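You operate a simulated robot arm through the tools that you are given. There is no shell and no other tool. Be economical: measure what you need, move in short steps, check, and stop when the job is done.

You run a simulated two-armed robot. Do the job below in one go: nothing can be reset, and whatever is moved stays where it is left.

JOB
Turn the bag sealer dial to 4. Stack the ink tin labelled "RED" from the ink bench top on top of the ink tin marked "white". Take the hand roller from the desk top and leave it on the round board on the middle pallet. Take the green rag bundle on the desk top and put it away on the middle shelf of the blue rack. Any order will do. Set down upright: hand roller, green rag bundle.

The check looks at the end state, three seconds after you hand in, the way a careful person would. Anything else that was tipped, shoved, dropped, spilled or broken makes it a failure.

ROBOT AND FRAMES
Two 7-joint arms with two-finger grippers on one trunk, on a base that drives. Base frame: it is fixed to the floor where the robot stands at the start and does not move with it; the origin is under the middle of the robot, x ahead of it, y to its left, z up; the surface under the hand at the start is at about z = 850. Lengths are in mm, angles in rad, forces in N, time in s.
The left shoulder is at the start at [28, 162, 1257], the right one opposite. With the tool pointing down near the work surface each hand reaches from about 180 to 700 mm from the robot's upright axis, wherever it stands, measured 20 degrees to its own side. Places, roughly: bag sealer dial [600, 0, 900]; green rag bundle (15x7x9 cm) [2800, -7700, 800]; hand roller (7x7x8 cm) [2200, -7700, 800]; ink tin [-6000, -1000, 1000]; middle shelf of the blue rack [4100, -4800, 900]; round board on the middle pallet [100, -6500, 600]. Payload 2.45 kg a hand.
Tool frame (each hand has its own): the origin (TCP) lies between the finger pads and is the grasp point; the fingertips stand 26 mm ahead of it; z points along the fingers, y is the line along which they close. Largest opening 96 mm; the body of the gripper starts 69 mm behind the TCP.
Orientation is told as [roll, pitch, yaw] about the base's x, y, z axes, in that order, counted from this pose: with the fingers straight down and closing along the base's y, the tool's x points along the base's -x, its y along +y and its z along -z.

CONTROLS
- The arms move only by the tool play_rows. It takes "left_targets", "right_targets" or both (then of equal length, played together; a hand with none holds still); each is a list of rows, each an object (a shift or turn left out is 0, a gripper value left out holds the last) with "rot": the turn, a rotation vector about the tool's x, y, z in rad, a list of three; "translation": the shift along the tool's x, y, z in mm, a list of three; "fingers": the finger opening in mm, from 0 to 96. In form: [{"rot": [rx, ry, rz], "translation": [dx, dy, dz], "fingers": fingers}, ...]. A call has 1 to 8 rows; each row shifts and turns the commanded pose from where the row before left it, along the tool's axes as they then stand. Rows are played at 5 a second. More than 50 mm and 0.15 rad between two rows, or a gripper value outside its range, and nothing of the call is played. Where a pose cannot be reached the arm comes as near as it can. A force on the tool above 40 N (or 10 N above the force at the start of the call, whichever is more), or a blocked arm, ends the call early, and 0.2 s more pass. The fingers move at their own pace and stop on an object; they squeeze with about 29 N. The grip force told is the motor's: it shows also when the fingers shut on nothing. Time passes only in rows, and 0.2 s behind the last, so rows that do not move let the fingers close. It gives the time, the measured TCP pose, the force on the tool (base axes), the opening and the grip force at its end, in the units of the frame above (readings bear some noise), with the torque about the TCP (base axes, N m) and any sound that the robot's microphone picked up.
- Cameras (640 x 400 px; columns grow to the right, rows downward): "scene" is now at [67.6, 10.2, 1723]; the picture's right is [0.13, -0.99, -0.00], its down [-0.81, -0.11, -0.57] and it looks along [0.56, 0.07, -0.82] (base axes); focal length 287 px, centre (320, 200). "left" rides on the left gripper at [82, -3, -98] in its tool frame; the picture's right is [0.04, 1.00, 0.00], its down [-0.73, 0.03, -0.68] and it looks along [-0.68, 0.03, 0.73] (tool axes); focal length 256 px, centre (320, 200). "right" rides on the right gripper at [82, 3, -98] in its tool frame; the picture's right is [-0.04, 1.00, 0.00], its down [-0.73, -0.03, -0.68] and it looks along [-0.68, -0.03, 0.73] (tool axes); focal length 256 px, centre (320, 200). There is no depth. A picture from a camera that has moved, and an enlarged one, comes with that camera's place and axes in the base frame and with its lens.
- capture(camera): a new picture of that camera. No time passes.
- lift_body(by): slides the trunk up (or, below 0, down) by that many mm; the arms and the scene camera ride with it, the base frame stays. It gives what a move gives, with no picture.
- base_move(legs): drives the robot by 1 to 6 legs, each [ahead, left, turn to the left] in mm, mm and rad, along the robot's own axes; the way and the turn of a leg run together, so that a leg with both is an arc; at most 1500 mm and 3.142 rad a leg. The arms and the cameras ride along, it lands a little off, and it stops where it bumps. It gives what a move gives.
- pan_tilt(pan, tilt): turns the head with the scene camera to pan (to the left, within 2.094 rad either way) and tilt (down, from -0.506 to 1.204), counted from straight ahead of the robot. It gives what a move gives.
- zoom(camera, box): a new picture of the part [left, top, right, bottom] of that camera's present view, enlarged. No time passes.
- hand_in(): hands the job in; it is judged then, once.

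Work in short steps. Places have to be worked out from the pictures, the camera data and where the tool is seen: move nearer, look again, correct. Check each grasp and each placing, and mend what went wrong. You have 165 turns and 118 pictures in all, those below and enlarged ones among them. Open the grippers and draw the arms clear of the work before you hand the job in, unless the task says otherwise; then end with one line.

The tools are called after "Call:" as name(argument=value, ...) on one line, values as JSON. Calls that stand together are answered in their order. play_rows: Moves the arms, as the interface text tells. Its arguments: {"type":"object","properties":{"left_targets":{"type":"array"},"right_targets":{"type":"array"}},"required":[]} The other tools are called the same way: lift_body (by) slides the trunk up or down; base_move (legs) drives the base; pan_tilt (pan, tilt) turns the head that bears the scene camera; capture (camera) takes a picture; zoom (camera, box) takes an enlarged picture of a part of a camera's view; hand_in () hands the job in.

At the start:

```text
time_s: 0.0
left_ee_pos: [465.4, 237.5, 1205.0]
left_orientation: [-0.002, 0.0, 0.002]
left_wrist_force: [-0.1, 0.3, -0.3]
left_ft_torque: [-0.01, 0.03, 0.01]
left_finger_gap: 96.4
left_finger_force: 0.1
right_ee_pos: [471.3, -194.4, 1203.0]
right_orientation: [0.0, 0.001, -0.002]
right_wrist_force: [0.0, -0.2, -0.5]
right_ft_torque: [0.02, -0.02, 0.02]
right_finger_gap: 96.0
right_finger_force: 0.1
trunk travel left (down, up): [-425.0, 142.0]
robot x, y, heading: [-3.4, 0.6, 0.001]
head pan, tilt: [0.129, 0.96]
```

scene: 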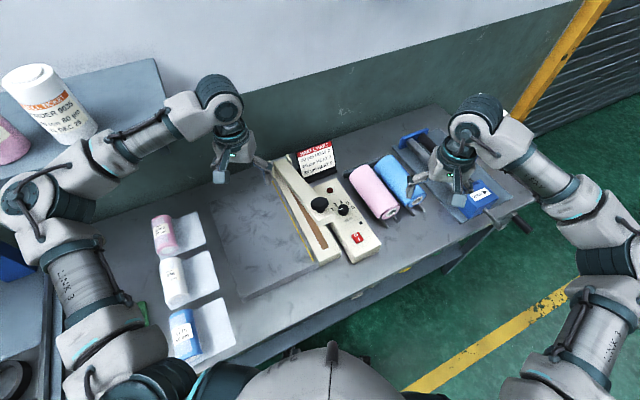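
right: 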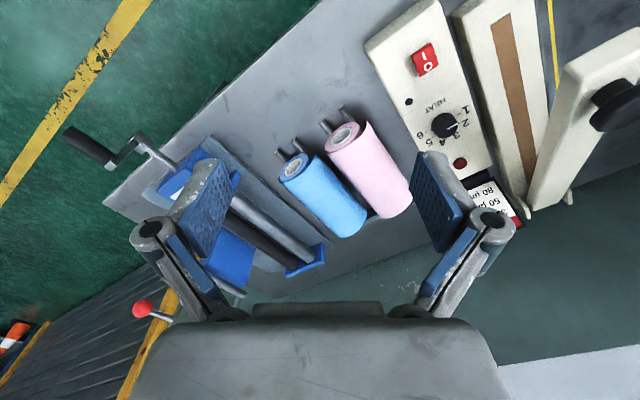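
left: 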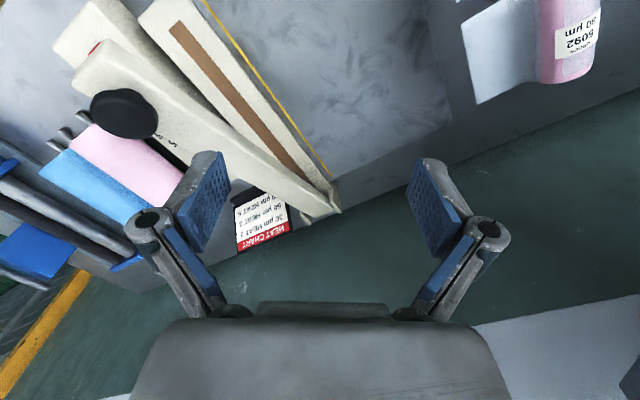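

The dial is visible to the right of the sealer arm. I'll zoom in to read its current setting from both cameras.

Call:
zoom(camera="scene", box=[260, 130, 420, 270])

Call:
zoom(camera="right", box=[370, 20, 540, 226])

```text
2.86 times, centred on (340, 200) of scene
camera zoom: at [67.6, 10.2, 1723.0], right [0.13, -0.99, 0.0], down [-0.81, -0.11, -0.57], along [0.56, 0.07, -0.82], focal length 819 px, centre (263, 200)
```

zoom: 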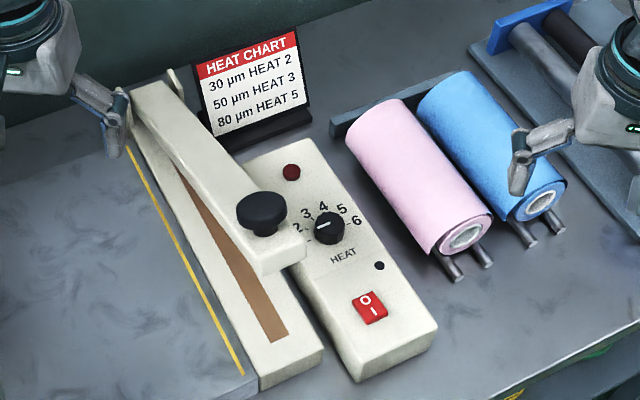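

```text
1.94 times, centred on (455, 123) of right
camera zoom: at [389.7, -191.3, 1300.3], right [0.04, 1.0, 0.0], down [0.73, -0.03, 0.68], along [0.68, -0.03, -0.73], focal length 497 px, centre (58, 350)
```

zoom: 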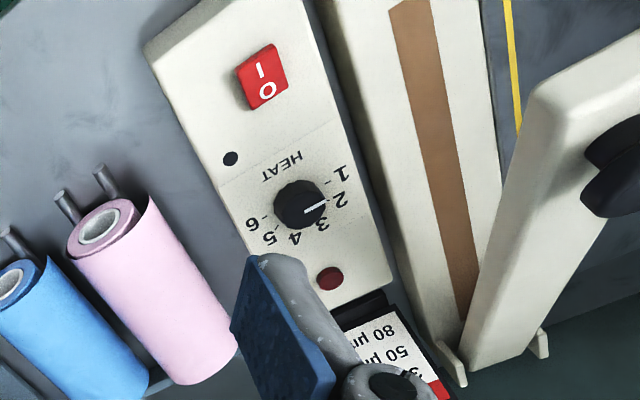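

The dial points at about 2. Triangulating from both views puts its top near [589, -2, 918], and the raised sealer arm passes about 110 mm to its left. I'll bring the right hand above the dial and look.

Call:
play_rows(right_targets=[{"translation": [-17, 27, 26], "fingers": 66}, {"translation": [-17, 27, 26]}, {"translation": [-17, 27, 26]}, {"translation": [-17, 27, 26]}, {"translation": [-17, 28, 26]}, {"translation": [-17, 28, 26]}, {"translation": [-16, 28, 24]}, {}])

Call:
capture(camera="right")

Call:
capture(camera="scene")

```text
time_s: 1.8
left_ee_pos: [461.7, 237.1, 1207.5]
left_orientation: [-0.002, -0.004, 0.003]
left_wrist_force: [0.1, 0.1, -0.2]
left_ft_torque: [0.03, 0.0, 0.01]
left_finger_gap: 96.0
left_finger_force: 0.0
right_ee_pos: [588.6, 0.3, 1026.7]
right_orientation: [-0.001, -0.002, 0.001]
right_wrist_force: [-0.4, 0.1, -0.1]
right_ft_torque: [0.02, -0.01, -0.02]
right_finger_gap: 66.2
right_finger_force: 0.0
trunk travel left (down, up): [-425.0, 142.0]
robot x, y, heading: [-2.7, 1.1, -0.005]
head pan, tilt: [0.129, 0.96]
```

```text
112 pictures are left
camera right: at [506.7, 3.5, 1123.3], right [0.04, 1.0, 0.0], down [0.73, -0.03, 0.68], along [0.68, -0.03, -0.73], focal length 256 px, centre (320, 200)
```

right: 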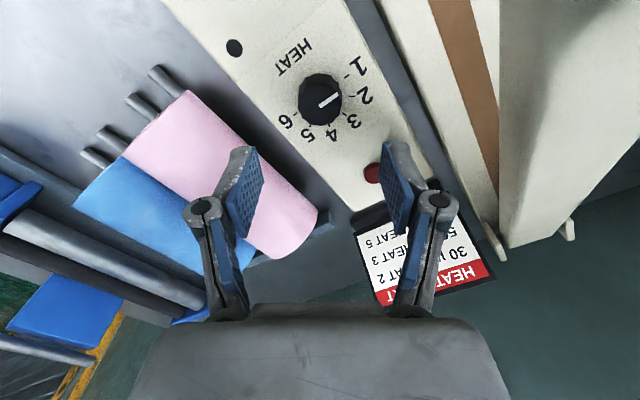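

```text
111 pictures are left
camera scene: at [68.3, 14.8, 1723.0], right [0.13, -0.99, 0.0], down [-0.82, -0.11, -0.57], along [0.56, 0.07, -0.82], focal length 287 px, centre (320, 200)
```

scene: 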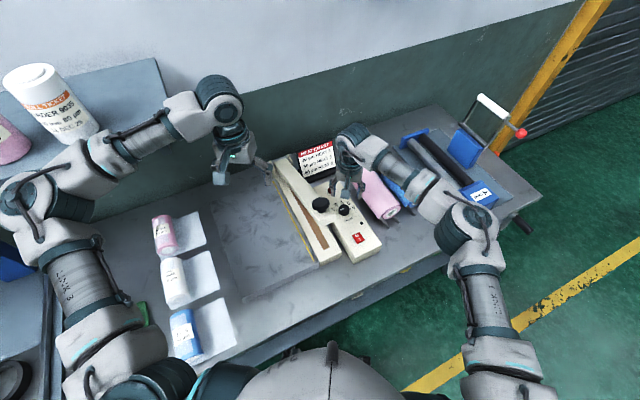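

The dial sits directly below the hand. I'll zoom in to read the tick angles precisely.

Call:
zoom(camera="right", box=[256, 30, 384, 150])

```text
3.33 times, centred on (320, 90) of right
camera zoom: at [506.7, 3.5, 1123.3], right [0.04, 1.0, 0.0], down [0.73, -0.03, 0.68], along [0.68, -0.03, -0.73], focal length 853 px, centre (320, 567)
```

zoom: 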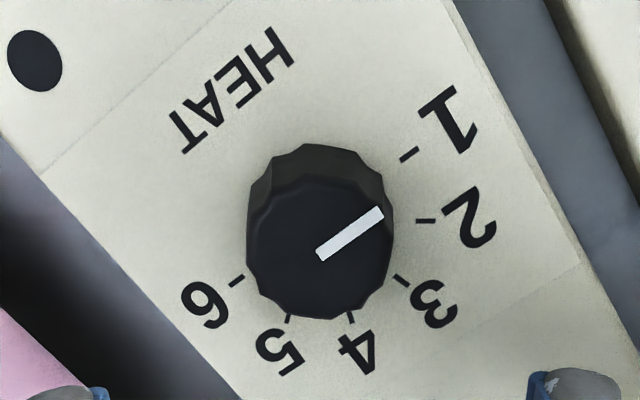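

Mapping the ticks to the panel, the knob axis is near (592, -1) and the pointer is at 123°, which is value 1. Value 4 lies at about 16.5°, so the knob needs a 107° clockwise turn seen from above. I'll do it in two grips: first pre-turn the hand counter-clockwise, then lower it.

Call:
play_rows(right_targets=[{"translation": [-3.4, -1.3, 0], "fingers": 60}, {"rot": [0, 0, -0.148]}, {"rot": [0, 0, -0.148]}, {"rot": [0, 0, -0.148]}, {"rot": [0, 0, -0.148], "translation": [0, 0, 25]}, {"translation": [0, 0, 35]}, {"translation": [0, 0, 20]}, {"translation": [0, 0, 12]}])

Call:
capture(camera="right")

```text
time_s: 3.6
left_ee_pos: [462.3, 237.3, 1206.7]
left_orientation: [-0.001, -0.002, 0.001]
left_wrist_force: [0.1, -0.4, -0.7]
left_ft_torque: [0.02, 0.02, -0.04]
left_finger_gap: 96.0
left_finger_force: 0.0
right_ee_pos: [591.5, -4.1, 932.7]
right_orientation: [-0.002, -0.001, 0.591]
right_wrist_force: [-0.1, 0.5, 0.8]
right_ft_torque: [-0.03, 0.04, 0.02]
right_finger_gap: 60.0
right_finger_force: 0.1
trunk travel left (down, up): [-425.0, 142.0]
robot x, y, heading: [-2.6, -0.8, 0.005]
head pan, tilt: [0.129, 0.96]
```

```text
109 pictures are left
camera right: at [521.9, -46.8, 1030.5], right [-0.52, 0.85, 0.0], down [0.62, 0.39, 0.68], along [0.58, 0.36, -0.73], focal length 256 px, centre (320, 200)
```

right: 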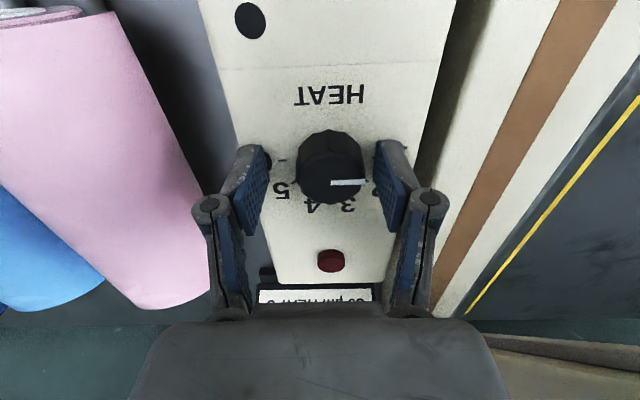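

The knob sits a few mm to +y in the hand. I'll centre it, lower slightly and close.

Call:
play_rows(right_targets=[{"translation": [-3, 4, 0]}, {"translation": [0, 0, 4]}, {"fingers": 30}, {}, {}])

Call:
capture(camera="right")

```text
time_s: 4.5
left_ee_pos: [458.7, 235.1, 1208.9]
left_orientation: [-0.001, -0.006, 0.004]
left_wrist_force: [-0.9, 0.3, -0.5]
left_ft_torque: [0.0, 0.01, -0.01]
left_finger_gap: 96.1
left_finger_force: 0.0
right_ee_pos: [591.0, 2.5, 935.6]
right_orientation: [0.0, -0.012, 0.592]
right_wrist_force: [-5.1, -2.2, 21.6]
right_ft_torque: [-0.84, 1.09, 0.01]
right_finger_gap: 35.3
right_finger_force: 44.9
trunk travel left (down, up): [-425.0, 142.0]
robot x, y, heading: [0.7, 2.3, -0.002]
head pan, tilt: [0.129, 0.96]
stopped in row 4 (right hand): the force on the tool passed its limit at 44 N (the readings are from after the stop); the commanded pose is now the measured one
```

```text
108 pictures are left
camera right: at [520.5, -41.4, 1033.4], right [-0.52, 0.85, 0.0], down [0.62, 0.38, 0.69], along [0.59, 0.36, -0.73], focal length 256 px, centre (320, 200)
```

right: 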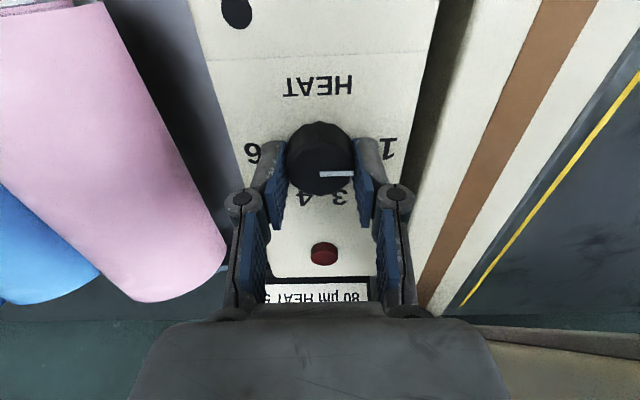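

The fingertips pressed on the panel (22 N upward), and the knob is held with a 35 mm gap. I'll ease up 3 mm, then turn clockwise.

Call:
play_rows(right_targets=[{"translation": [0, 0, -3]}, {"rot": [0, 0, 0.145]}, {"rot": [0, 0, 0.145]}, {"rot": [0, 0, 0.145]}, {"rot": [0, 0, 0.145]}, {"rot": [0, 0, 0.145]}, {"rot": [0, 0, 0.145]}, {"rot": [0, 0, 0.145]}])

Call:
capture(camera="right")

```text
time_s: 6.5
left_ee_pos: [459.7, 234.3, 1209.7]
left_orientation: [0.0, -0.005, 0.002]
left_wrist_force: [0.2, 1.7, -0.6]
left_ft_torque: [-0.06, -0.03, 0.0]
left_finger_gap: 96.1
left_finger_force: 0.0
right_ee_pos: [600.3, -12.4, 936.3]
right_orientation: [0.003, -0.023, -0.425]
right_wrist_force: [22.7, -57.8, -2.8]
right_ft_torque: [8.86, 0.13, 6.61]
right_finger_gap: 48.2
right_finger_force: 13.7
trunk travel left (down, up): [-425.0, 142.0]
robot x, y, heading: [1.8, -0.7, -0.004]
head pan, tilt: [0.129, 0.96]
stopped in row 8 (right hand): the force on the tool passed its limit at 46 N (the readings are from after the stop); the commanded pose is now the measured one
```

```text
107 pictures are left
camera right: at [523.6, 24.4, 1033.3], right [0.45, 0.89, 0.0], down [0.64, -0.32, 0.7], along [0.62, -0.31, -0.72], focal length 256 px, centre (320, 200)
```

right: 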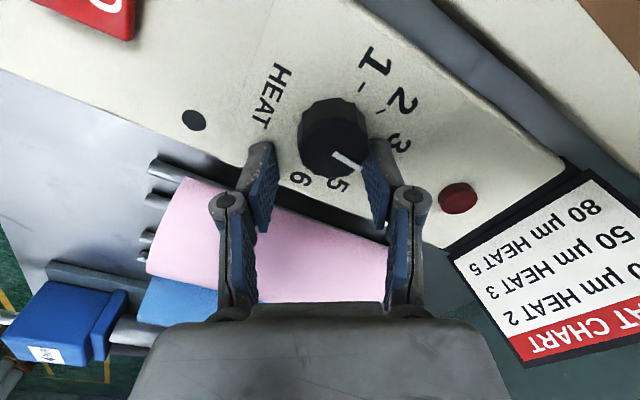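

The grip slid off the knob (gap 48 mm, side force). I'll open, rise and look.

Call:
play_rows(right_targets=[{"fingers": 75}, {}, {"translation": [0, 0, -20]}, {"translation": [0, 0, -35]}, {"translation": [0, 0, -40]}])

Call:
capture(camera="right")

Call:
capture(camera="scene")

```text
time_s: 7.4
left_ee_pos: [454.9, 248.9, 1209.3]
left_orientation: [-0.015, -0.013, 0.0]
left_wrist_force: [-0.1, 0.2, -0.1]
left_ft_torque: [-0.03, 0.0, 0.01]
left_finger_gap: 95.9
left_finger_force: 0.0
right_ee_pos: [597.8, -7.1, 970.7]
right_orientation: [-0.027, -0.041, -0.452]
right_wrist_force: [50.0, -47.4, -38.8]
right_ft_torque: [2.79, 2.0, 0.96]
right_finger_gap: 75.0
right_finger_force: 0.0
trunk travel left (down, up): [-425.0, 142.0]
robot x, y, heading: [-1.7, 0.1, -0.003]
head pan, tilt: [0.129, 0.96]
stopped in row 4 (right hand): the force on the tool passed its limit at 90 N (the readings are from after the stop); the commanded pose is now the measured one
```

```text
106 pictures are left
camera right: at [522.3, 35.9, 1064.6], right [0.47, 0.88, -0.02], down [0.63, -0.32, 0.71], along [0.62, -0.35, -0.7], focal length 256 px, centre (320, 200)
```

right: 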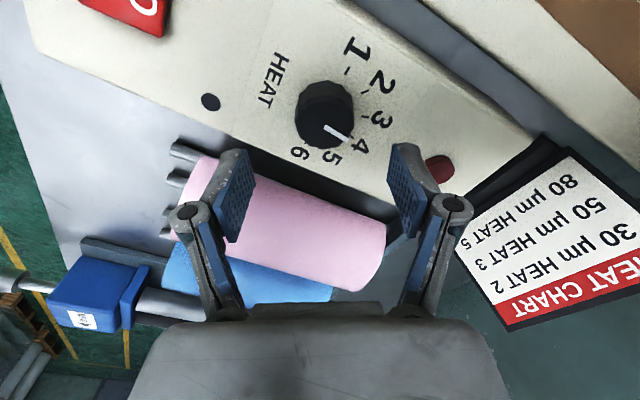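

```text
105 pictures are left
camera scene: at [86.7, 0.3, 1721.9], right [0.13, -0.99, -0.01], down [-0.82, -0.1, -0.56], along [0.56, 0.08, -0.83], focal length 287 px, centre (320, 200)
```

scene: 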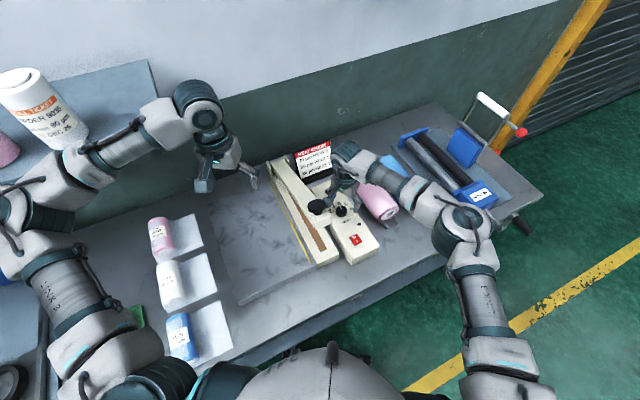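

The push directions show the camera side of the wrist is touching the sealer arm, while the dial already looks near 4. I'll back 10 mm off perpendicular to the arm, swing the hand counter-clockwise, then rise.

Call:
play_rows(right_targets=[{"translation": [-9, -5, 0]}, {"rot": [0, 0, -0.145]}, {"rot": [0, 0, -0.145]}, {"rot": [0, 0, -0.145]}, {"rot": [0, 0, -0.145]}, {"translation": [0, 0, -15]}, {"translation": [0, 0, -30]}])

Call:
capture(camera="right")

```text
time_s: 9.0
left_ee_pos: [444.7, 254.4, 1211.8]
left_orientation: [-0.017, -0.019, 0.004]
left_wrist_force: [-0.6, 0.3, 0.4]
left_ft_torque: [0.01, 0.0, 0.02]
left_finger_gap: 95.9
left_finger_force: 0.1
right_ee_pos: [588.2, 3.0, 1025.4]
right_orientation: [-0.031, -0.023, 0.15]
right_wrist_force: [-0.6, 1.1, 0.1]
right_ft_torque: [-0.01, 0.0, 0.01]
right_finger_gap: 74.9
right_finger_force: 0.0
trunk travel left (down, up): [-425.0, 142.0]
robot x, y, heading: [-0.5, -4.3, -0.0]
head pan, tilt: [0.129, 0.96]
```

```text
104 pictures are left
camera right: at [503.7, -3.8, 1120.8], right [-0.11, 0.99, -0.03], down [0.71, 0.1, 0.7], along [0.69, 0.05, -0.72], focal length 256 px, centre (320, 200)
```

right: 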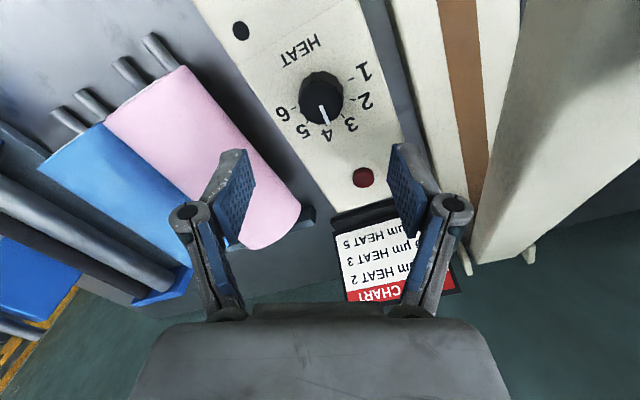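

The hand is free and nothing else seems disturbed. I'll zoom in on the dial.

Call:
zoom(camera="right", box=[256, 30, 384, 150])

Call:
zoom(camera="scene", box=[260, 130, 420, 270])

```text
3.33 times, centred on (320, 90) of right
camera zoom: at [503.7, -3.8, 1120.8], right [-0.11, 0.99, -0.03], down [0.71, 0.1, 0.7], along [0.69, 0.05, -0.72], focal length 853 px, centre (320, 567)
```

zoom: 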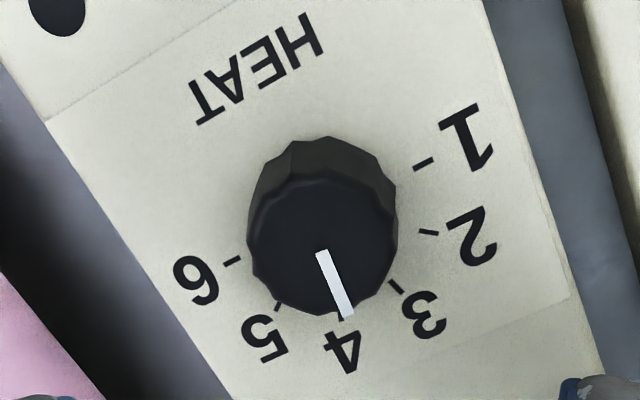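

```text
2.86 times, centred on (340, 200) of scene
camera zoom: at [65.2, 18.9, 1723.2], right [0.13, -0.99, 0.01], down [-0.81, -0.11, -0.57], along [0.57, 0.07, -0.82], focal length 819 px, centre (263, 200)
```

zoom: 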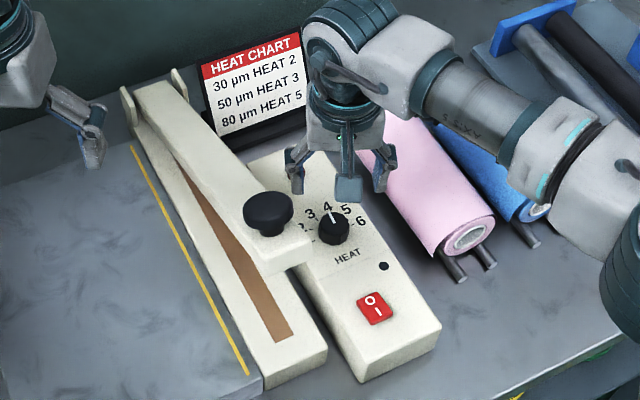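

The pointer is at about 26–28° against tick 4's 17°, so it needs roughly 9–10° more clockwise. I'll re-approach with the hand yawed well away from the sealer arm.

Call:
play_rows(right_targets=[{"translation": [-2.7, -4, 0]}, {"rot": [-0.034, 0.018, 0], "fingers": 60}, {"rot": [0, 0, -0.145]}, {"rot": [0, 0, -0.145]}, {"translation": [0, 0, 40]}, {"translation": [0, 0, 40]}, {}])

Call:
capture(camera="right")

```text
time_s: 10.6
left_ee_pos: [445.3, 254.7, 1211.6]
left_orientation: [-0.018, -0.017, 0.004]
left_wrist_force: [0.0, 0.1, -0.2]
left_ft_torque: [0.0, 0.0, 0.02]
left_finger_gap: 96.4
left_finger_force: 0.0
right_ee_pos: [592.6, 0.4, 943.1]
right_orientation: [0.002, -0.006, 0.441]
right_wrist_force: [0.8, 0.1, 0.0]
right_ft_torque: [-0.03, -0.05, 0.03]
right_finger_gap: 60.2
right_finger_force: 0.0
trunk travel left (down, up): [-425.0, 142.0]
robot x, y, heading: [-1.2, -1.2, -0.005]
head pan, tilt: [0.129, 0.96]
```

```text
101 pictures are left
camera right: at [516.6, -31.9, 1041.3], right [-0.39, 0.92, 0.0], down [0.67, 0.28, 0.68], along [0.63, 0.27, -0.73], focal length 256 px, centre (320, 200)
```

right: 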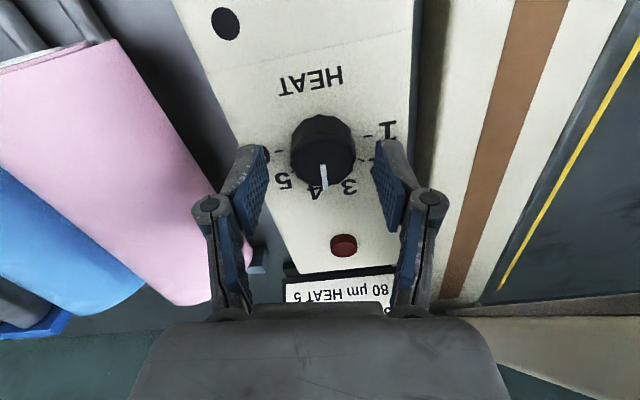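

The knob is centred between the fingers. I'll lower 6 mm, grip, turn clockwise about 0.17 rad, and look before releasing.

Call:
play_rows(right_targets=[{"translation": [0, 0, 6]}, {"fingers": 30}, {}, {}, {"rot": [0, 0, 0.085]}, {"rot": [0, 0, 0.085]}, {}])

Call:
capture(camera="right")

```text
time_s: 12.2
left_ee_pos: [446.0, 253.6, 1212.0]
left_orientation: [-0.016, -0.016, 0.002]
left_wrist_force: [-0.8, 0.4, -0.1]
left_ft_torque: [0.02, 0.04, -0.02]
left_finger_gap: 95.9
left_finger_force: 0.0
right_ee_pos: [593.1, -1.1, 937.4]
right_orientation: [0.003, -0.004, 0.268]
right_wrist_force: [-5.4, 11.7, 2.4]
right_ft_torque: [0.33, -0.02, -0.09]
right_finger_gap: 38.5
right_finger_force: 6.4
trunk travel left (down, up): [-425.0, 142.0]
robot x, y, heading: [0.9, 0.7, -0.001]
head pan, tilt: [0.129, 0.96]
```

```text
100 pictures are left
camera right: at [512.7, -19.5, 1035.5], right [-0.23, 0.97, 0.0], down [0.71, 0.16, 0.68], along [0.66, 0.16, -0.73], focal length 256 px, centre (320, 200)
```

right: 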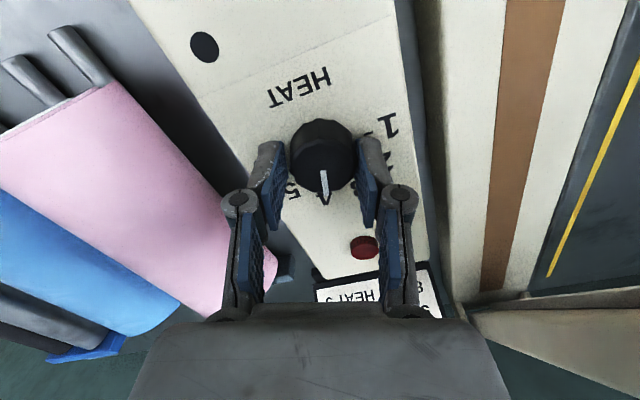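

The pointer kept its angle relative to the hand, so the knob turned with it. I'll release, rise and check.

Call:
play_rows(right_targets=[{"fingers": 66}, {}, {"translation": [0, 0, -30]}, {"translation": [0, 0, -30]}, {"translation": [0, 0, -25]}, {}])

Call:
zoom(camera="right", box=[256, 30, 384, 150])

```text
time_s: 13.6
left_ee_pos: [446.9, 251.5, 1210.5]
left_orientation: [-0.014, -0.018, 0.003]
left_wrist_force: [-0.8, 0.4, -0.1]
left_ft_torque: [-0.02, -0.02, 0.02]
left_finger_gap: 95.8
left_finger_force: 0.1
right_ee_pos: [593.9, -4.4, 1022.7]
right_orientation: [0.004, -0.006, 0.269]
right_wrist_force: [-0.3, 1.0, 0.7]
right_ft_torque: [0.01, 0.02, -0.01]
right_finger_gap: 65.6
right_finger_force: 0.1
trunk travel left (down, up): [-425.0, 142.0]
robot x, y, heading: [-0.8, -1.1, -0.004]
head pan, tilt: [0.129, 0.96]
```

```text
3.33 times, centred on (320, 90) of right
camera zoom: at [513.0, -22.7, 1119.8], right [-0.23, 0.97, 0.01], down [0.71, 0.16, 0.68], along [0.66, 0.16, -0.73], focal length 853 px, centre (320, 567)
```

zoom: 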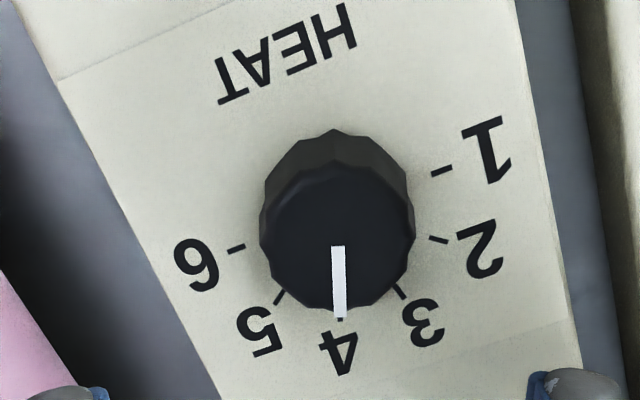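

The pointer is exactly on 4 (computed 16.5°). Now I'll lift the right hand clear and bring both arms back for driving.

Call:
play_rows(right_targets=[{"translation": [0, 0, -45]}, {"translation": [0, 0, -45]}, {"translation": [0, 0, -45]}, {"translation": [0, 0, -45]}, {"translation": [10, -45, 0]}, {"translation": [20, -45, 0]}, {"translation": [30, -35, 0], "rot": [0, 0, 0.13]}, {"translation": [40, -20, 0], "rot": [0, 0, 0.13]}])

Call:
pan_tilt(pan=2.0, tilt=0.4)

Call:
capture(camera="scene")

Call:
pan_tilt(pan=-2.0, tilt=0.4)

Call:
capture(camera="scene")

```text
time_s: 15.4
left_ee_pos: [446.2, 250.0, 1212.0]
left_orientation: [-0.011, -0.02, 0.005]
left_wrist_force: [-0.2, -0.2, 0.8]
left_ft_torque: [0.03, -0.02, -0.02]
left_finger_gap: 96.0
left_finger_force: 0.0
right_ee_pos: [526.2, -167.8, 1203.4]
right_orientation: [0.008, -0.004, 0.009]
right_wrist_force: [-0.6, 0.2, 0.2]
right_ft_torque: [-0.01, -0.01, -0.01]
right_finger_gap: 66.0
right_finger_force: 0.0
trunk travel left (down, up): [-425.0, 142.0]
robot x, y, heading: [-0.4, 1.0, -0.002]
head pan, tilt: [0.129, 0.96]
```

```text
time_s: 17.3
left_ee_pos: [446.8, 252.7, 1211.8]
left_orientation: [-0.015, -0.016, 0.004]
left_wrist_force: [1.1, -0.3, 0.0]
left_ft_torque: [0.03, 0.0, 0.02]
left_finger_gap: 96.0
left_finger_force: 0.0
right_ee_pos: [529.9, -164.5, 1202.8]
right_orientation: [0.004, -0.002, 0.008]
right_wrist_force: [-0.6, -0.1, 0.6]
right_ft_torque: [-0.03, -0.02, -0.01]
right_finger_gap: 66.4
right_finger_force: 0.0
trunk travel left (down, up): [-425.0, 142.0]
robot x, y, heading: [1.3, 1.0, 0.006]
head pan, tilt: [2.0, 0.4]
```

```text
98 pictures are left
camera scene: at [-41.8, 85.7, 1770.8], right [0.91, 0.42, 0.0], down [0.16, -0.35, -0.92], along [-0.39, 0.84, -0.39], focal length 287 px, centre (320, 200)
```

scene: 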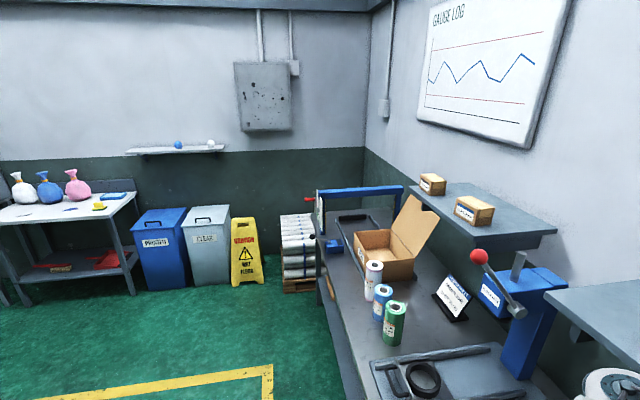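

```text
time_s: 20.6
left_ee_pos: [445.9, 252.0, 1210.3]
left_orientation: [-0.014, -0.018, 0.005]
left_wrist_force: [-0.2, -0.7, 0.8]
left_ft_torque: [0.01, 0.01, 0.02]
left_finger_gap: 95.9
left_finger_force: 0.1
right_ee_pos: [529.5, -163.9, 1201.7]
right_orientation: [0.005, -0.002, 0.008]
right_wrist_force: [0.4, -0.4, -0.5]
right_ft_torque: [-0.01, 0.02, 0.06]
right_finger_gap: 66.0
right_finger_force: 0.1
trunk travel left (down, up): [-425.0, 142.0]
robot x, y, heading: [1.8, -1.8, -0.005]
head pan, tilt: [-2.0, 0.4]
```

```text
97 pictures are left
camera scene: at [-41.6, -83.2, 1771.0], right [-0.91, 0.42, 0.0], down [0.16, 0.35, -0.92], along [-0.38, -0.84, -0.39], focal length 287 px, centre (320, 200)
```

scene: 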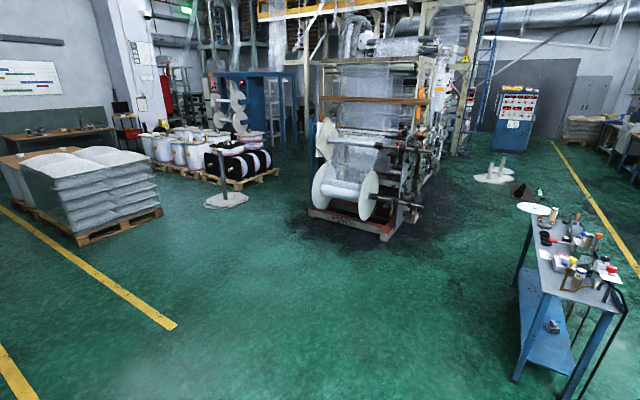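

Behind on the right there's a narrow bench near (-1600…-2300, -500…-1100). The ink bench is farther back, out of view, so I'll back off from the table, turn around and look toward it.

Call:
play_rows(right_targets=[{"translation": [45, 0, 0]}, {"translation": [45, 0, 0]}, {"translation": [45, 0, 0]}, {"translation": [45, 0, 0]}, {"translation": [20, 0, 0]}], left_targets=[{"translation": [35, 0, 0]}, {"translation": [30, 0, 0]}, {"translation": [30, 0, 0]}, {"translation": [10, 0, 0]}, {"translation": [0, 0, 0]}])

Call:
base_move(legs=[[-600, 0, 0], [0, 0, 3.14]])

Call:
pan_tilt(pan=0, tilt=0.4)

Call:
capture(camera="scene")

```text
time_s: 21.8
left_ee_pos: [341.4, 251.6, 1208.7]
left_orientation: [-0.013, -0.017, 0.002]
left_wrist_force: [-0.1, -0.3, 0.2]
left_ft_torque: [0.0, 0.01, -0.01]
left_finger_gap: 96.0
left_finger_force: 0.1
right_ee_pos: [328.4, -165.2, 1202.3]
right_orientation: [0.006, -0.003, 0.007]
right_wrist_force: [0.3, 0.3, 1.4]
right_ft_torque: [-0.01, 0.0, 0.03]
right_finger_gap: 66.1
right_finger_force: 0.0
trunk travel left (down, up): [-425.0, 142.0]
robot x, y, heading: [1.3, -0.6, -0.002]
head pan, tilt: [-2.0, 0.4]
```

```text
time_s: 32.5
left_ee_pos: [-944.1, -249.4, 1208.9]
left_orientation: [-0.014, -0.017, 3.136]
left_wrist_force: [-0.2, 0.1, 0.2]
left_ft_torque: [0.0, 0.01, -0.03]
left_finger_gap: 95.8
left_finger_force: 0.1
right_ee_pos: [-927.7, 166.4, 1203.2]
right_orientation: [0.005, -0.003, -3.142]
right_wrist_force: [0.6, 0.1, -0.6]
right_ft_torque: [-0.02, 0.02, 0.02]
right_finger_gap: 66.1
right_finger_force: 0.0
trunk travel left (down, up): [-425.0, 142.0]
robot x, y, heading: [-601.5, -2.1, 3.137]
head pan, tilt: [-2.0, 0.4]
```

```text
time_s: 34.4
left_ee_pos: [-940.6, -250.1, 1210.8]
left_orientation: [-0.015, -0.02, 3.137]
left_wrist_force: [0.7, 0.1, -0.7]
left_ft_torque: [-0.01, 0.01, 0.0]
left_finger_gap: 95.9
left_finger_force: 0.1
right_ee_pos: [-926.5, 165.9, 1203.5]
right_orientation: [0.004, -0.005, -3.142]
right_wrist_force: [0.1, -0.2, 0.0]
right_ft_torque: [-0.01, 0.01, 0.02]
right_finger_gap: 66.0
right_finger_force: 0.0
trunk travel left (down, up): [-425.0, 142.0]
robot x, y, heading: [-599.1, -4.5, 3.132]
head pan, tilt: [0.0, 0.4]
```

```text
96 pictures are left
camera scene: at [-684.4, -1.7, 1770.5], right [0.01, 1.0, 0.0], down [0.39, 0.0, -0.92], along [-0.92, 0.01, -0.39], focal length 287 px, centre (320, 200)
```

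scene: 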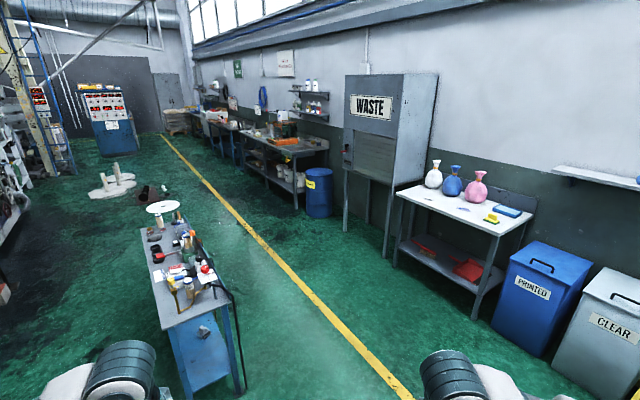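

The room is rotated about 33° relative to my frame. The predicted ink tin position projects near (262, 124), on the wall benches, so I'll zoom there.

Call:
zoom(camera="scene", box=[180, 70, 340, 220])

```text
2.67 times, centred on (260, 145) of scene
camera zoom: at [-684.4, -1.7, 1770.5], right [0.01, 1.0, 0.0], down [0.39, 0.0, -0.92], along [-0.92, 0.01, -0.39], focal length 764 px, centre (480, 347)
```

zoom: 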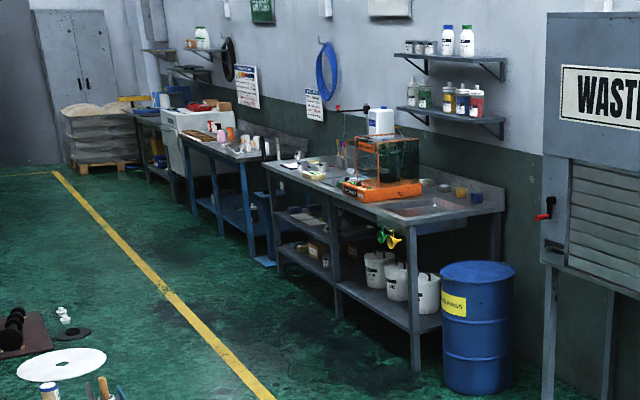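

The ink bench front runs from about (-4557, -330) to (-6279, -1454), and the yellow line is about 780 mm in front of it. I'll drive via the yellow line, staying clear of the small bench, and then face the wall.

Call:
base_move(legs=[[0, 0, -0.378], [1352, 0, 0], [0, 0, 0.966], [1440, 0, 0], [1440, 0, 0]])

Call:
capture(camera="scene")

```text
time_s: 58.3
left_ee_pos: [-4411.7, -1509.1, 1209.7]
left_orientation: [-0.013, -0.02, -2.548]
left_wrist_force: [0.4, 0.0, -0.2]
left_ft_torque: [0.02, -0.01, -0.03]
left_finger_gap: 95.7
left_finger_force: 0.1
right_ee_pos: [-4633.6, -1156.1, 1204.6]
right_orientation: [0.005, -0.008, -2.543]
right_wrist_force: [0.6, 0.2, -1.3]
right_ft_torque: [0.01, 0.01, 0.05]
right_finger_gap: 65.8
right_finger_force: 0.0
trunk travel left (down, up): [-425.0, 142.0]
robot x, y, heading: [-4270.9, -1109.9, -2.552]
head pan, tilt: [0.0, 0.4]
```

```text
94 pictures are left
camera scene: at [-4339.2, -1160.0, 1770.5], right [-0.56, 0.83, 0.0], down [0.33, 0.22, -0.92], along [-0.76, -0.51, -0.39], focal length 287 px, centre (320, 200)
```

scene: 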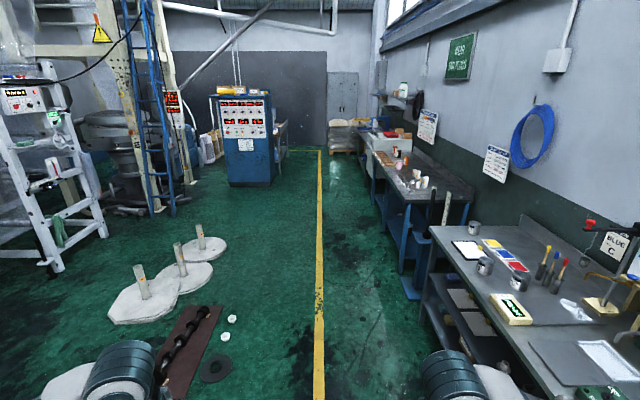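

The tins are on the far end of the ink bench. I'll advance 1350 mm along the line, turn to the wall and look.

Call:
base_move(legs=[[1350, 0, 0], [0, 0, -1.57]])

Call:
capture(camera="scene")

```text
time_s: 68.8
left_ee_pos: [-5777.6, -1744.8, 1211.2]
left_orientation: [-0.015, -0.022, 2.201]
left_wrist_force: [0.1, 0.1, 0.4]
left_ft_torque: [-0.01, 0.01, -0.01]
left_finger_gap: 96.1
left_finger_force: 0.0
right_ee_pos: [-5432.3, -1509.4, 1204.6]
right_orientation: [0.005, -0.009, 2.206]
right_wrist_force: [0.5, 0.1, -0.7]
right_ft_torque: [-0.02, 0.02, -0.02]
right_finger_gap: 65.9
right_finger_force: 0.1
trunk travel left (down, up): [-425.0, 142.0]
robot x, y, heading: [-5379.5, -1869.8, 2.201]
head pan, tilt: [0.0, 0.4]
```

```text
93 pictures are left
camera scene: at [-5426.6, -1800.5, 1770.5], right [0.81, 0.59, 0.0], down [0.23, -0.32, -0.92], along [-0.54, 0.74, -0.39], focal length 287 px, centre (320, 200)
```

scene: 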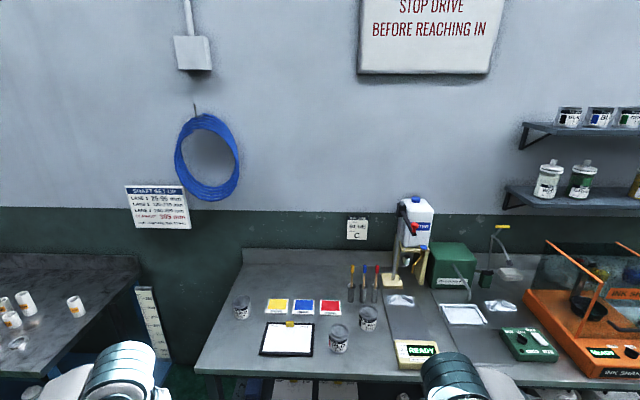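

Call:
zoom(camera="scene", box=[220, 250, 400, 370])

Call:
zoom(camera="scene", box=[510, 90, 640, 210])

```text
3.33 times, centred on (310, 310) of scene
camera zoom: at [-5426.6, -1800.5, 1770.5], right [0.81, 0.59, 0.0], down [0.23, -0.32, -0.92], along [-0.54, 0.74, -0.39], focal length 955 px, centre (353, -167)
```

zoom: 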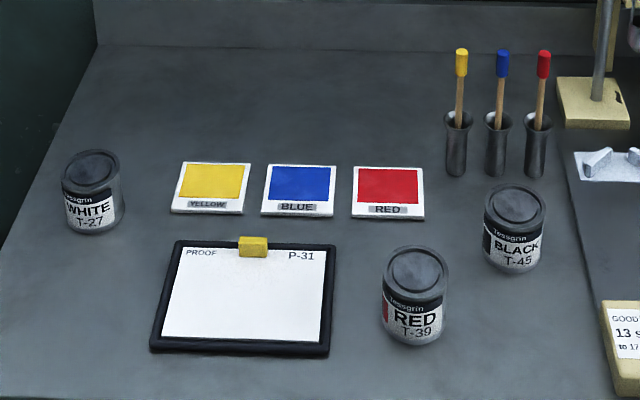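

```text
3.33 times, centred on (575, 150) of scene
camera zoom: at [-5426.6, -1800.5, 1770.5], right [0.81, 0.59, 0.0], down [0.23, -0.32, -0.92], along [-0.54, 0.74, -0.39], focal length 955 px, centre (-530, 367)
```

zoom: 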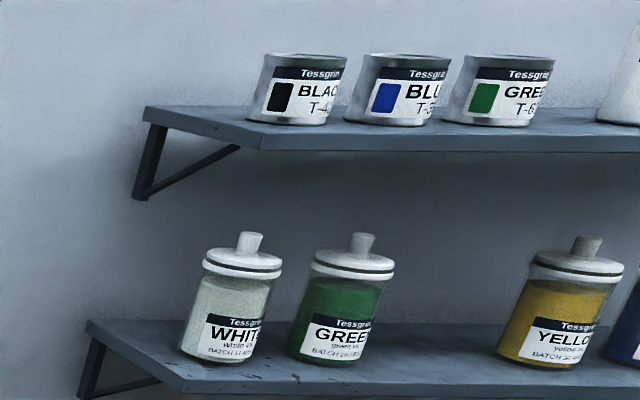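

The red tin T-39 is near (-5790, -1199) and the white T-27 is near (-6174, -1296) if the bench top is at about z = 900. The jars on the shelf are irrelevant. I'll drive closer and look down with the head.

Call:
base_move(legs=[[360, 60, 0]])

Call:
pan_tilt(pan=0.15, tilt=0.9)

Call:
capture(camera="scene")

Call:
capture(camera="right")

```text
time_s: 71.1
left_ee_pos: [-6034.5, -1489.8, 1213.1]
left_orientation: [-0.014, -0.025, 2.204]
left_wrist_force: [1.0, 0.5, 0.1]
left_ft_torque: [0.0, 0.02, -0.03]
left_finger_gap: 96.2
left_finger_force: 0.0
right_ee_pos: [-5689.5, -1254.0, 1204.3]
right_orientation: [0.006, -0.01, 2.206]
right_wrist_force: [-0.1, -1.1, 0.8]
right_ft_torque: [0.0, 0.0, -0.02]
right_finger_gap: 65.8
right_finger_force: 0.0
trunk travel left (down, up): [-425.0, 142.0]
robot x, y, heading: [-5635.9, -1614.8, 2.197]
head pan, tilt: [0.0, 0.4]
```

```text
time_s: 72.0
left_ee_pos: [-6035.1, -1491.5, 1213.2]
left_orientation: [-0.015, -0.025, 2.203]
left_wrist_force: [0.0, 0.2, -0.3]
left_ft_torque: [0.02, -0.01, -0.01]
left_finger_gap: 96.1
left_finger_force: 0.0
right_ee_pos: [-5691.3, -1255.5, 1205.6]
right_orientation: [0.004, -0.011, 2.205]
right_wrist_force: [-0.5, -1.1, -0.1]
right_ft_torque: [0.04, -0.03, -0.01]
right_finger_gap: 66.2
right_finger_force: 0.1
trunk travel left (down, up): [-425.0, 142.0]
robot x, y, heading: [-5637.7, -1613.8, 2.201]
head pan, tilt: [0.15, 0.901]
```

```text
90 pictures are left
camera scene: at [-5684.7, -1564.5, 1727.6], right [0.71, 0.7, 0.0], down [0.55, -0.56, -0.62], along [-0.43, 0.44, -0.79], focal length 287 px, centre (320, 200)
```

scene: 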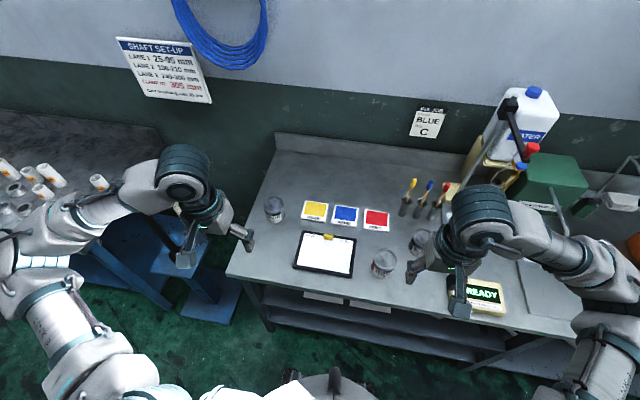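

```text
89 pictures are left
camera right: at [-5643.9, -1324.1, 1303.1], right [-0.83, -0.56, 0.01], down [-0.4, 0.6, 0.69], along [-0.39, 0.57, -0.73], focal length 256 px, centre (320, 200)
```

right: 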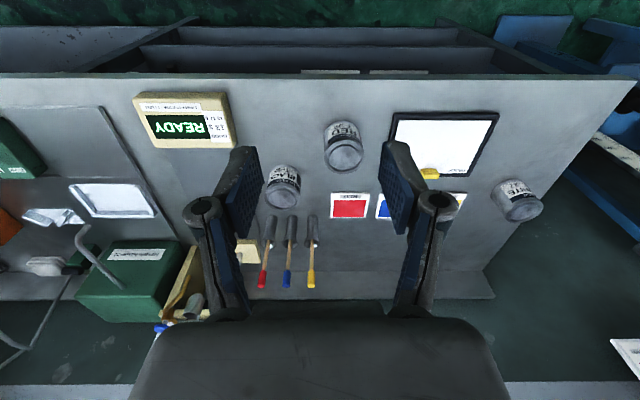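

Triangulating puts the red lid at about (-5828, -1138, 923) and the white lid at about (-6215, -1241, 923). I'll move the right hand above the red tin with open fingers and look.

Call:
play_rows(right_targets=[{"translation": [-29, 7, 27], "fingers": 92}, {"translation": [-29, 7, 27]}, {"translation": [-29, 7, 27]}, {"translation": [-29, 7, 27]}, {"translation": [-29, 7, 27]}, {"translation": [-29, 6, 27]}, {}])

Call:
capture(camera="right")

```text
time_s: 73.7
left_ee_pos: [-6036.2, -1492.8, 1213.1]
left_orientation: [-0.015, -0.027, 2.204]
left_wrist_force: [-0.7, -1.0, 0.0]
left_ft_torque: [0.02, 0.01, -0.01]
left_finger_gap: 96.1
left_finger_force: 0.2
right_ee_pos: [-5828.5, -1138.8, 1046.7]
right_orientation: [0.006, -0.012, 2.208]
right_wrist_force: [-0.5, -0.2, -0.6]
right_ft_torque: [0.01, 0.01, 0.01]
right_finger_gap: 91.8
right_finger_force: 0.0
trunk travel left (down, up): [-425.0, 142.0]
robot x, y, heading: [-5638.8, -1612.2, 2.201]
head pan, tilt: [0.15, 0.901]
```

```text
88 pictures are left
camera right: at [-5782.4, -1207.3, 1142.6], right [-0.83, -0.56, 0.01], down [-0.4, 0.6, 0.69], along [-0.39, 0.57, -0.73], focal length 256 px, centre (320, 200)
```

right: 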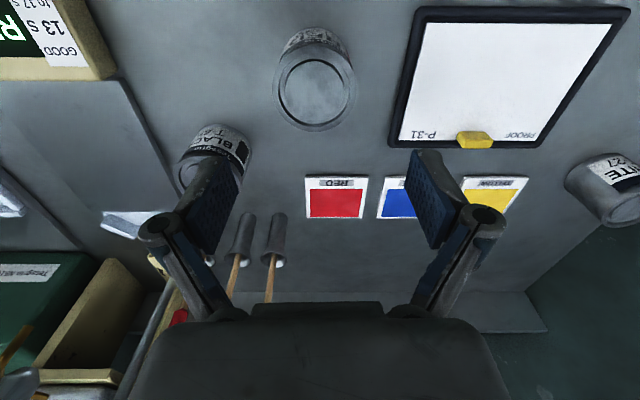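

The lid's ray lands at (-5827, -1137), directly under the TCP. I'll lower to about z = 902 and grip.

Call:
play_rows(right_targets=[{"translation": [0, 0, 40]}, {"translation": [0, 0, 40]}, {"translation": [0, 0, 40]}, {"translation": [0, 0, 24]}, {"fingers": 50}, {}, {}])

Call:
capture(camera="right")

```text
time_s: 75.2
left_ee_pos: [-6035.5, -1492.0, 1212.8]
left_orientation: [-0.013, -0.024, 2.201]
left_wrist_force: [0.0, -0.2, 0.4]
left_ft_torque: [0.02, 0.0, 0.0]
left_finger_gap: 96.2
left_finger_force: 0.0
right_ee_pos: [-5831.9, -1140.0, 901.4]
right_orientation: [0.004, -0.013, 2.206]
right_wrist_force: [-0.4, 2.3, 0.7]
right_ft_torque: [0.1, 0.13, -0.07]
right_finger_gap: 71.0
right_finger_force: 28.6
trunk travel left (down, up): [-425.0, 142.0]
robot x, y, heading: [-5635.7, -1611.3, 2.204]
head pan, tilt: [0.15, 0.901]
```

```text
87 pictures are left
camera right: at [-5785.0, -1208.2, 998.9], right [-0.83, -0.56, 0.01], down [-0.4, 0.6, 0.69], along [-0.39, 0.57, -0.73], focal length 256 px, centre (320, 200)
```

right: 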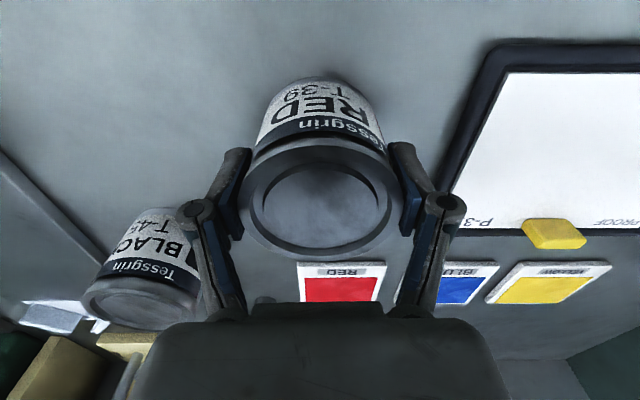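

The tin is gripped (71 mm gap, 29 N). I'll lift it 150 mm, then shift the base left and ahead to bring the white tin within comfortable reach.

Call:
play_rows(right_targets=[{"translation": [0, 0, -20]}, {"translation": [0, 0, -40]}, {"translation": [0, 0, -45]}, {"translation": [0, 0, -45]}, {}])

Call:
base_move(legs=[[60, 220, 0]])

Call:
capture(camera="right")

Call:
capture(camera="scene")

```text
time_s: 76.5
left_ee_pos: [-6035.9, -1492.5, 1212.9]
left_orientation: [-0.015, -0.024, 2.202]
left_wrist_force: [0.4, -0.3, 0.1]
left_ft_torque: [-0.02, -0.02, 0.02]
left_finger_gap: 96.2
left_finger_force: 0.1
right_ee_pos: [-5830.4, -1139.8, 1050.0]
right_orientation: [0.005, -0.01, 2.206]
right_wrist_force: [-0.3, -0.1, -3.3]
right_ft_torque: [0.08, 0.0, -0.04]
right_finger_gap: 71.0
right_finger_force: 28.8
trunk travel left (down, up): [-425.0, 142.0]
robot x, y, heading: [-5637.7, -1612.0, 2.202]
head pan, tilt: [0.15, 0.901]
```

```text
time_s: 78.2
left_ee_pos: [-6246.6, -1575.6, 1212.8]
left_orientation: [-0.014, -0.025, 2.207]
left_wrist_force: [-0.4, -0.2, -0.5]
left_ft_torque: [-0.01, 0.02, 0.0]
left_finger_gap: 95.8
left_finger_force: 0.0
right_ee_pos: [-6043.2, -1222.0, 1048.9]
right_orientation: [0.007, -0.014, 2.212]
right_wrist_force: [-0.2, 0.0, -3.6]
right_ft_torque: [-0.03, -0.01, 0.01]
right_finger_gap: 70.9
right_finger_force: 29.5
trunk travel left (down, up): [-425.0, 142.0]
robot x, y, heading: [-5848.0, -1695.8, 2.208]
head pan, tilt: [0.15, 0.901]
```

```text
86 pictures are left
camera right: at [-5996.8, -1290.1, 1146.3], right [-0.82, -0.57, 0.01], down [-0.41, 0.6, 0.69], along [-0.39, 0.56, -0.73], focal length 256 px, centre (320, 200)
```

right: 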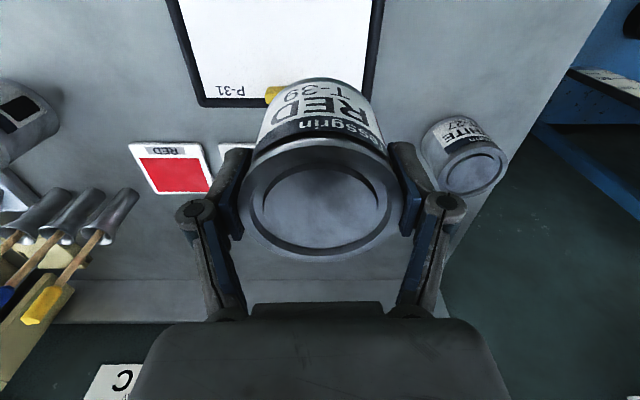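

```text
85 pictures are left
camera scene: at [-5895.5, -1644.7, 1727.5], right [0.71, 0.71, 0.0], down [0.55, -0.56, -0.62], along [-0.44, 0.44, -0.79], focal length 287 px, centre (320, 200)
```

scene: 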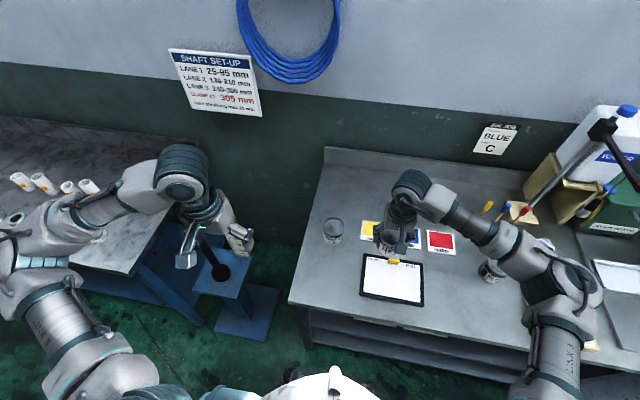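

The white lid is at about (-6233, -1247, 918), i.e. 95 mm ahead and 168 mm left of the held tin. I'll move most of the way while staying high, then check with the right and left cameras.

Call:
play_rows(right_targets=[{"translation": [-24, 32, 0]}, {"translation": [-24, 32, 0]}, {"translation": [-24, 32, 0]}, {"translation": [-23, 32, 0]}, {}])

Call:
capture(camera="right")

Call:
capture(camera="left")

```text
time_s: 79.4
left_ee_pos: [-6251.1, -1580.7, 1212.8]
left_orientation: [-0.018, -0.027, 2.21]
left_wrist_force: [-0.2, -0.4, 0.0]
left_ft_torque: [0.03, 0.01, 0.0]
left_finger_gap: 95.9
left_finger_force: 0.1
right_ee_pos: [-6208.3, -1227.9, 1053.5]
right_orientation: [0.001, -0.013, 2.214]
right_wrist_force: [0.8, 0.2, -3.2]
right_ft_torque: [-0.03, -0.01, 0.01]
right_finger_gap: 70.9
right_finger_force: 28.7
trunk travel left (down, up): [-425.0, 142.0]
robot x, y, heading: [-5850.1, -1695.6, 2.206]
head pan, tilt: [0.15, 0.901]
```

```text
84 pictures are left
camera right: at [-6161.8, -1295.8, 1149.9], right [-0.82, -0.57, 0.0], down [-0.41, 0.6, 0.69], along [-0.39, 0.57, -0.72], focal length 256 px, centre (320, 200)
```

right: 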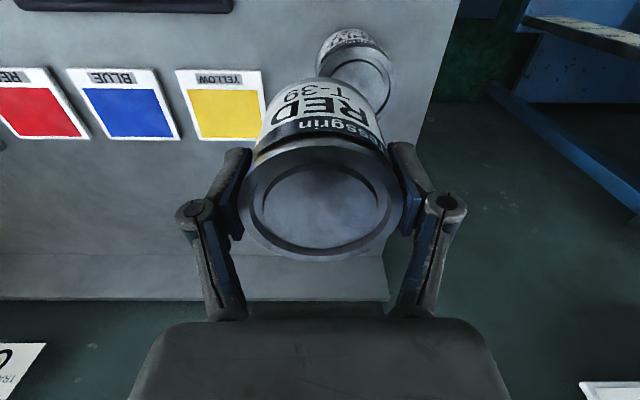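

```text
83 pictures are left
camera left: at [-6198.9, -1649.5, 1309.2], right [-0.78, -0.63, -0.02], down [-0.46, 0.55, 0.7], along [-0.43, 0.55, -0.72], focal length 256 px, centre (320, 200)
```

left: 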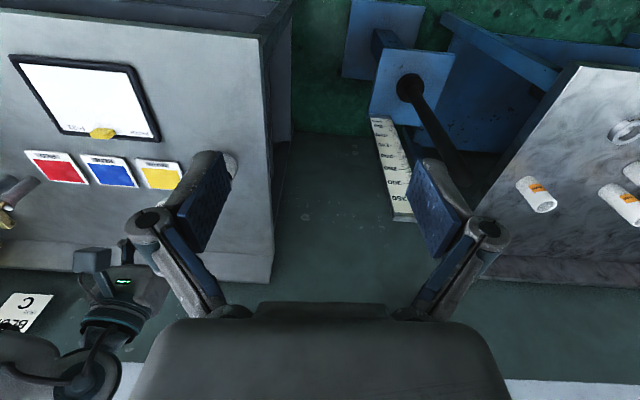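

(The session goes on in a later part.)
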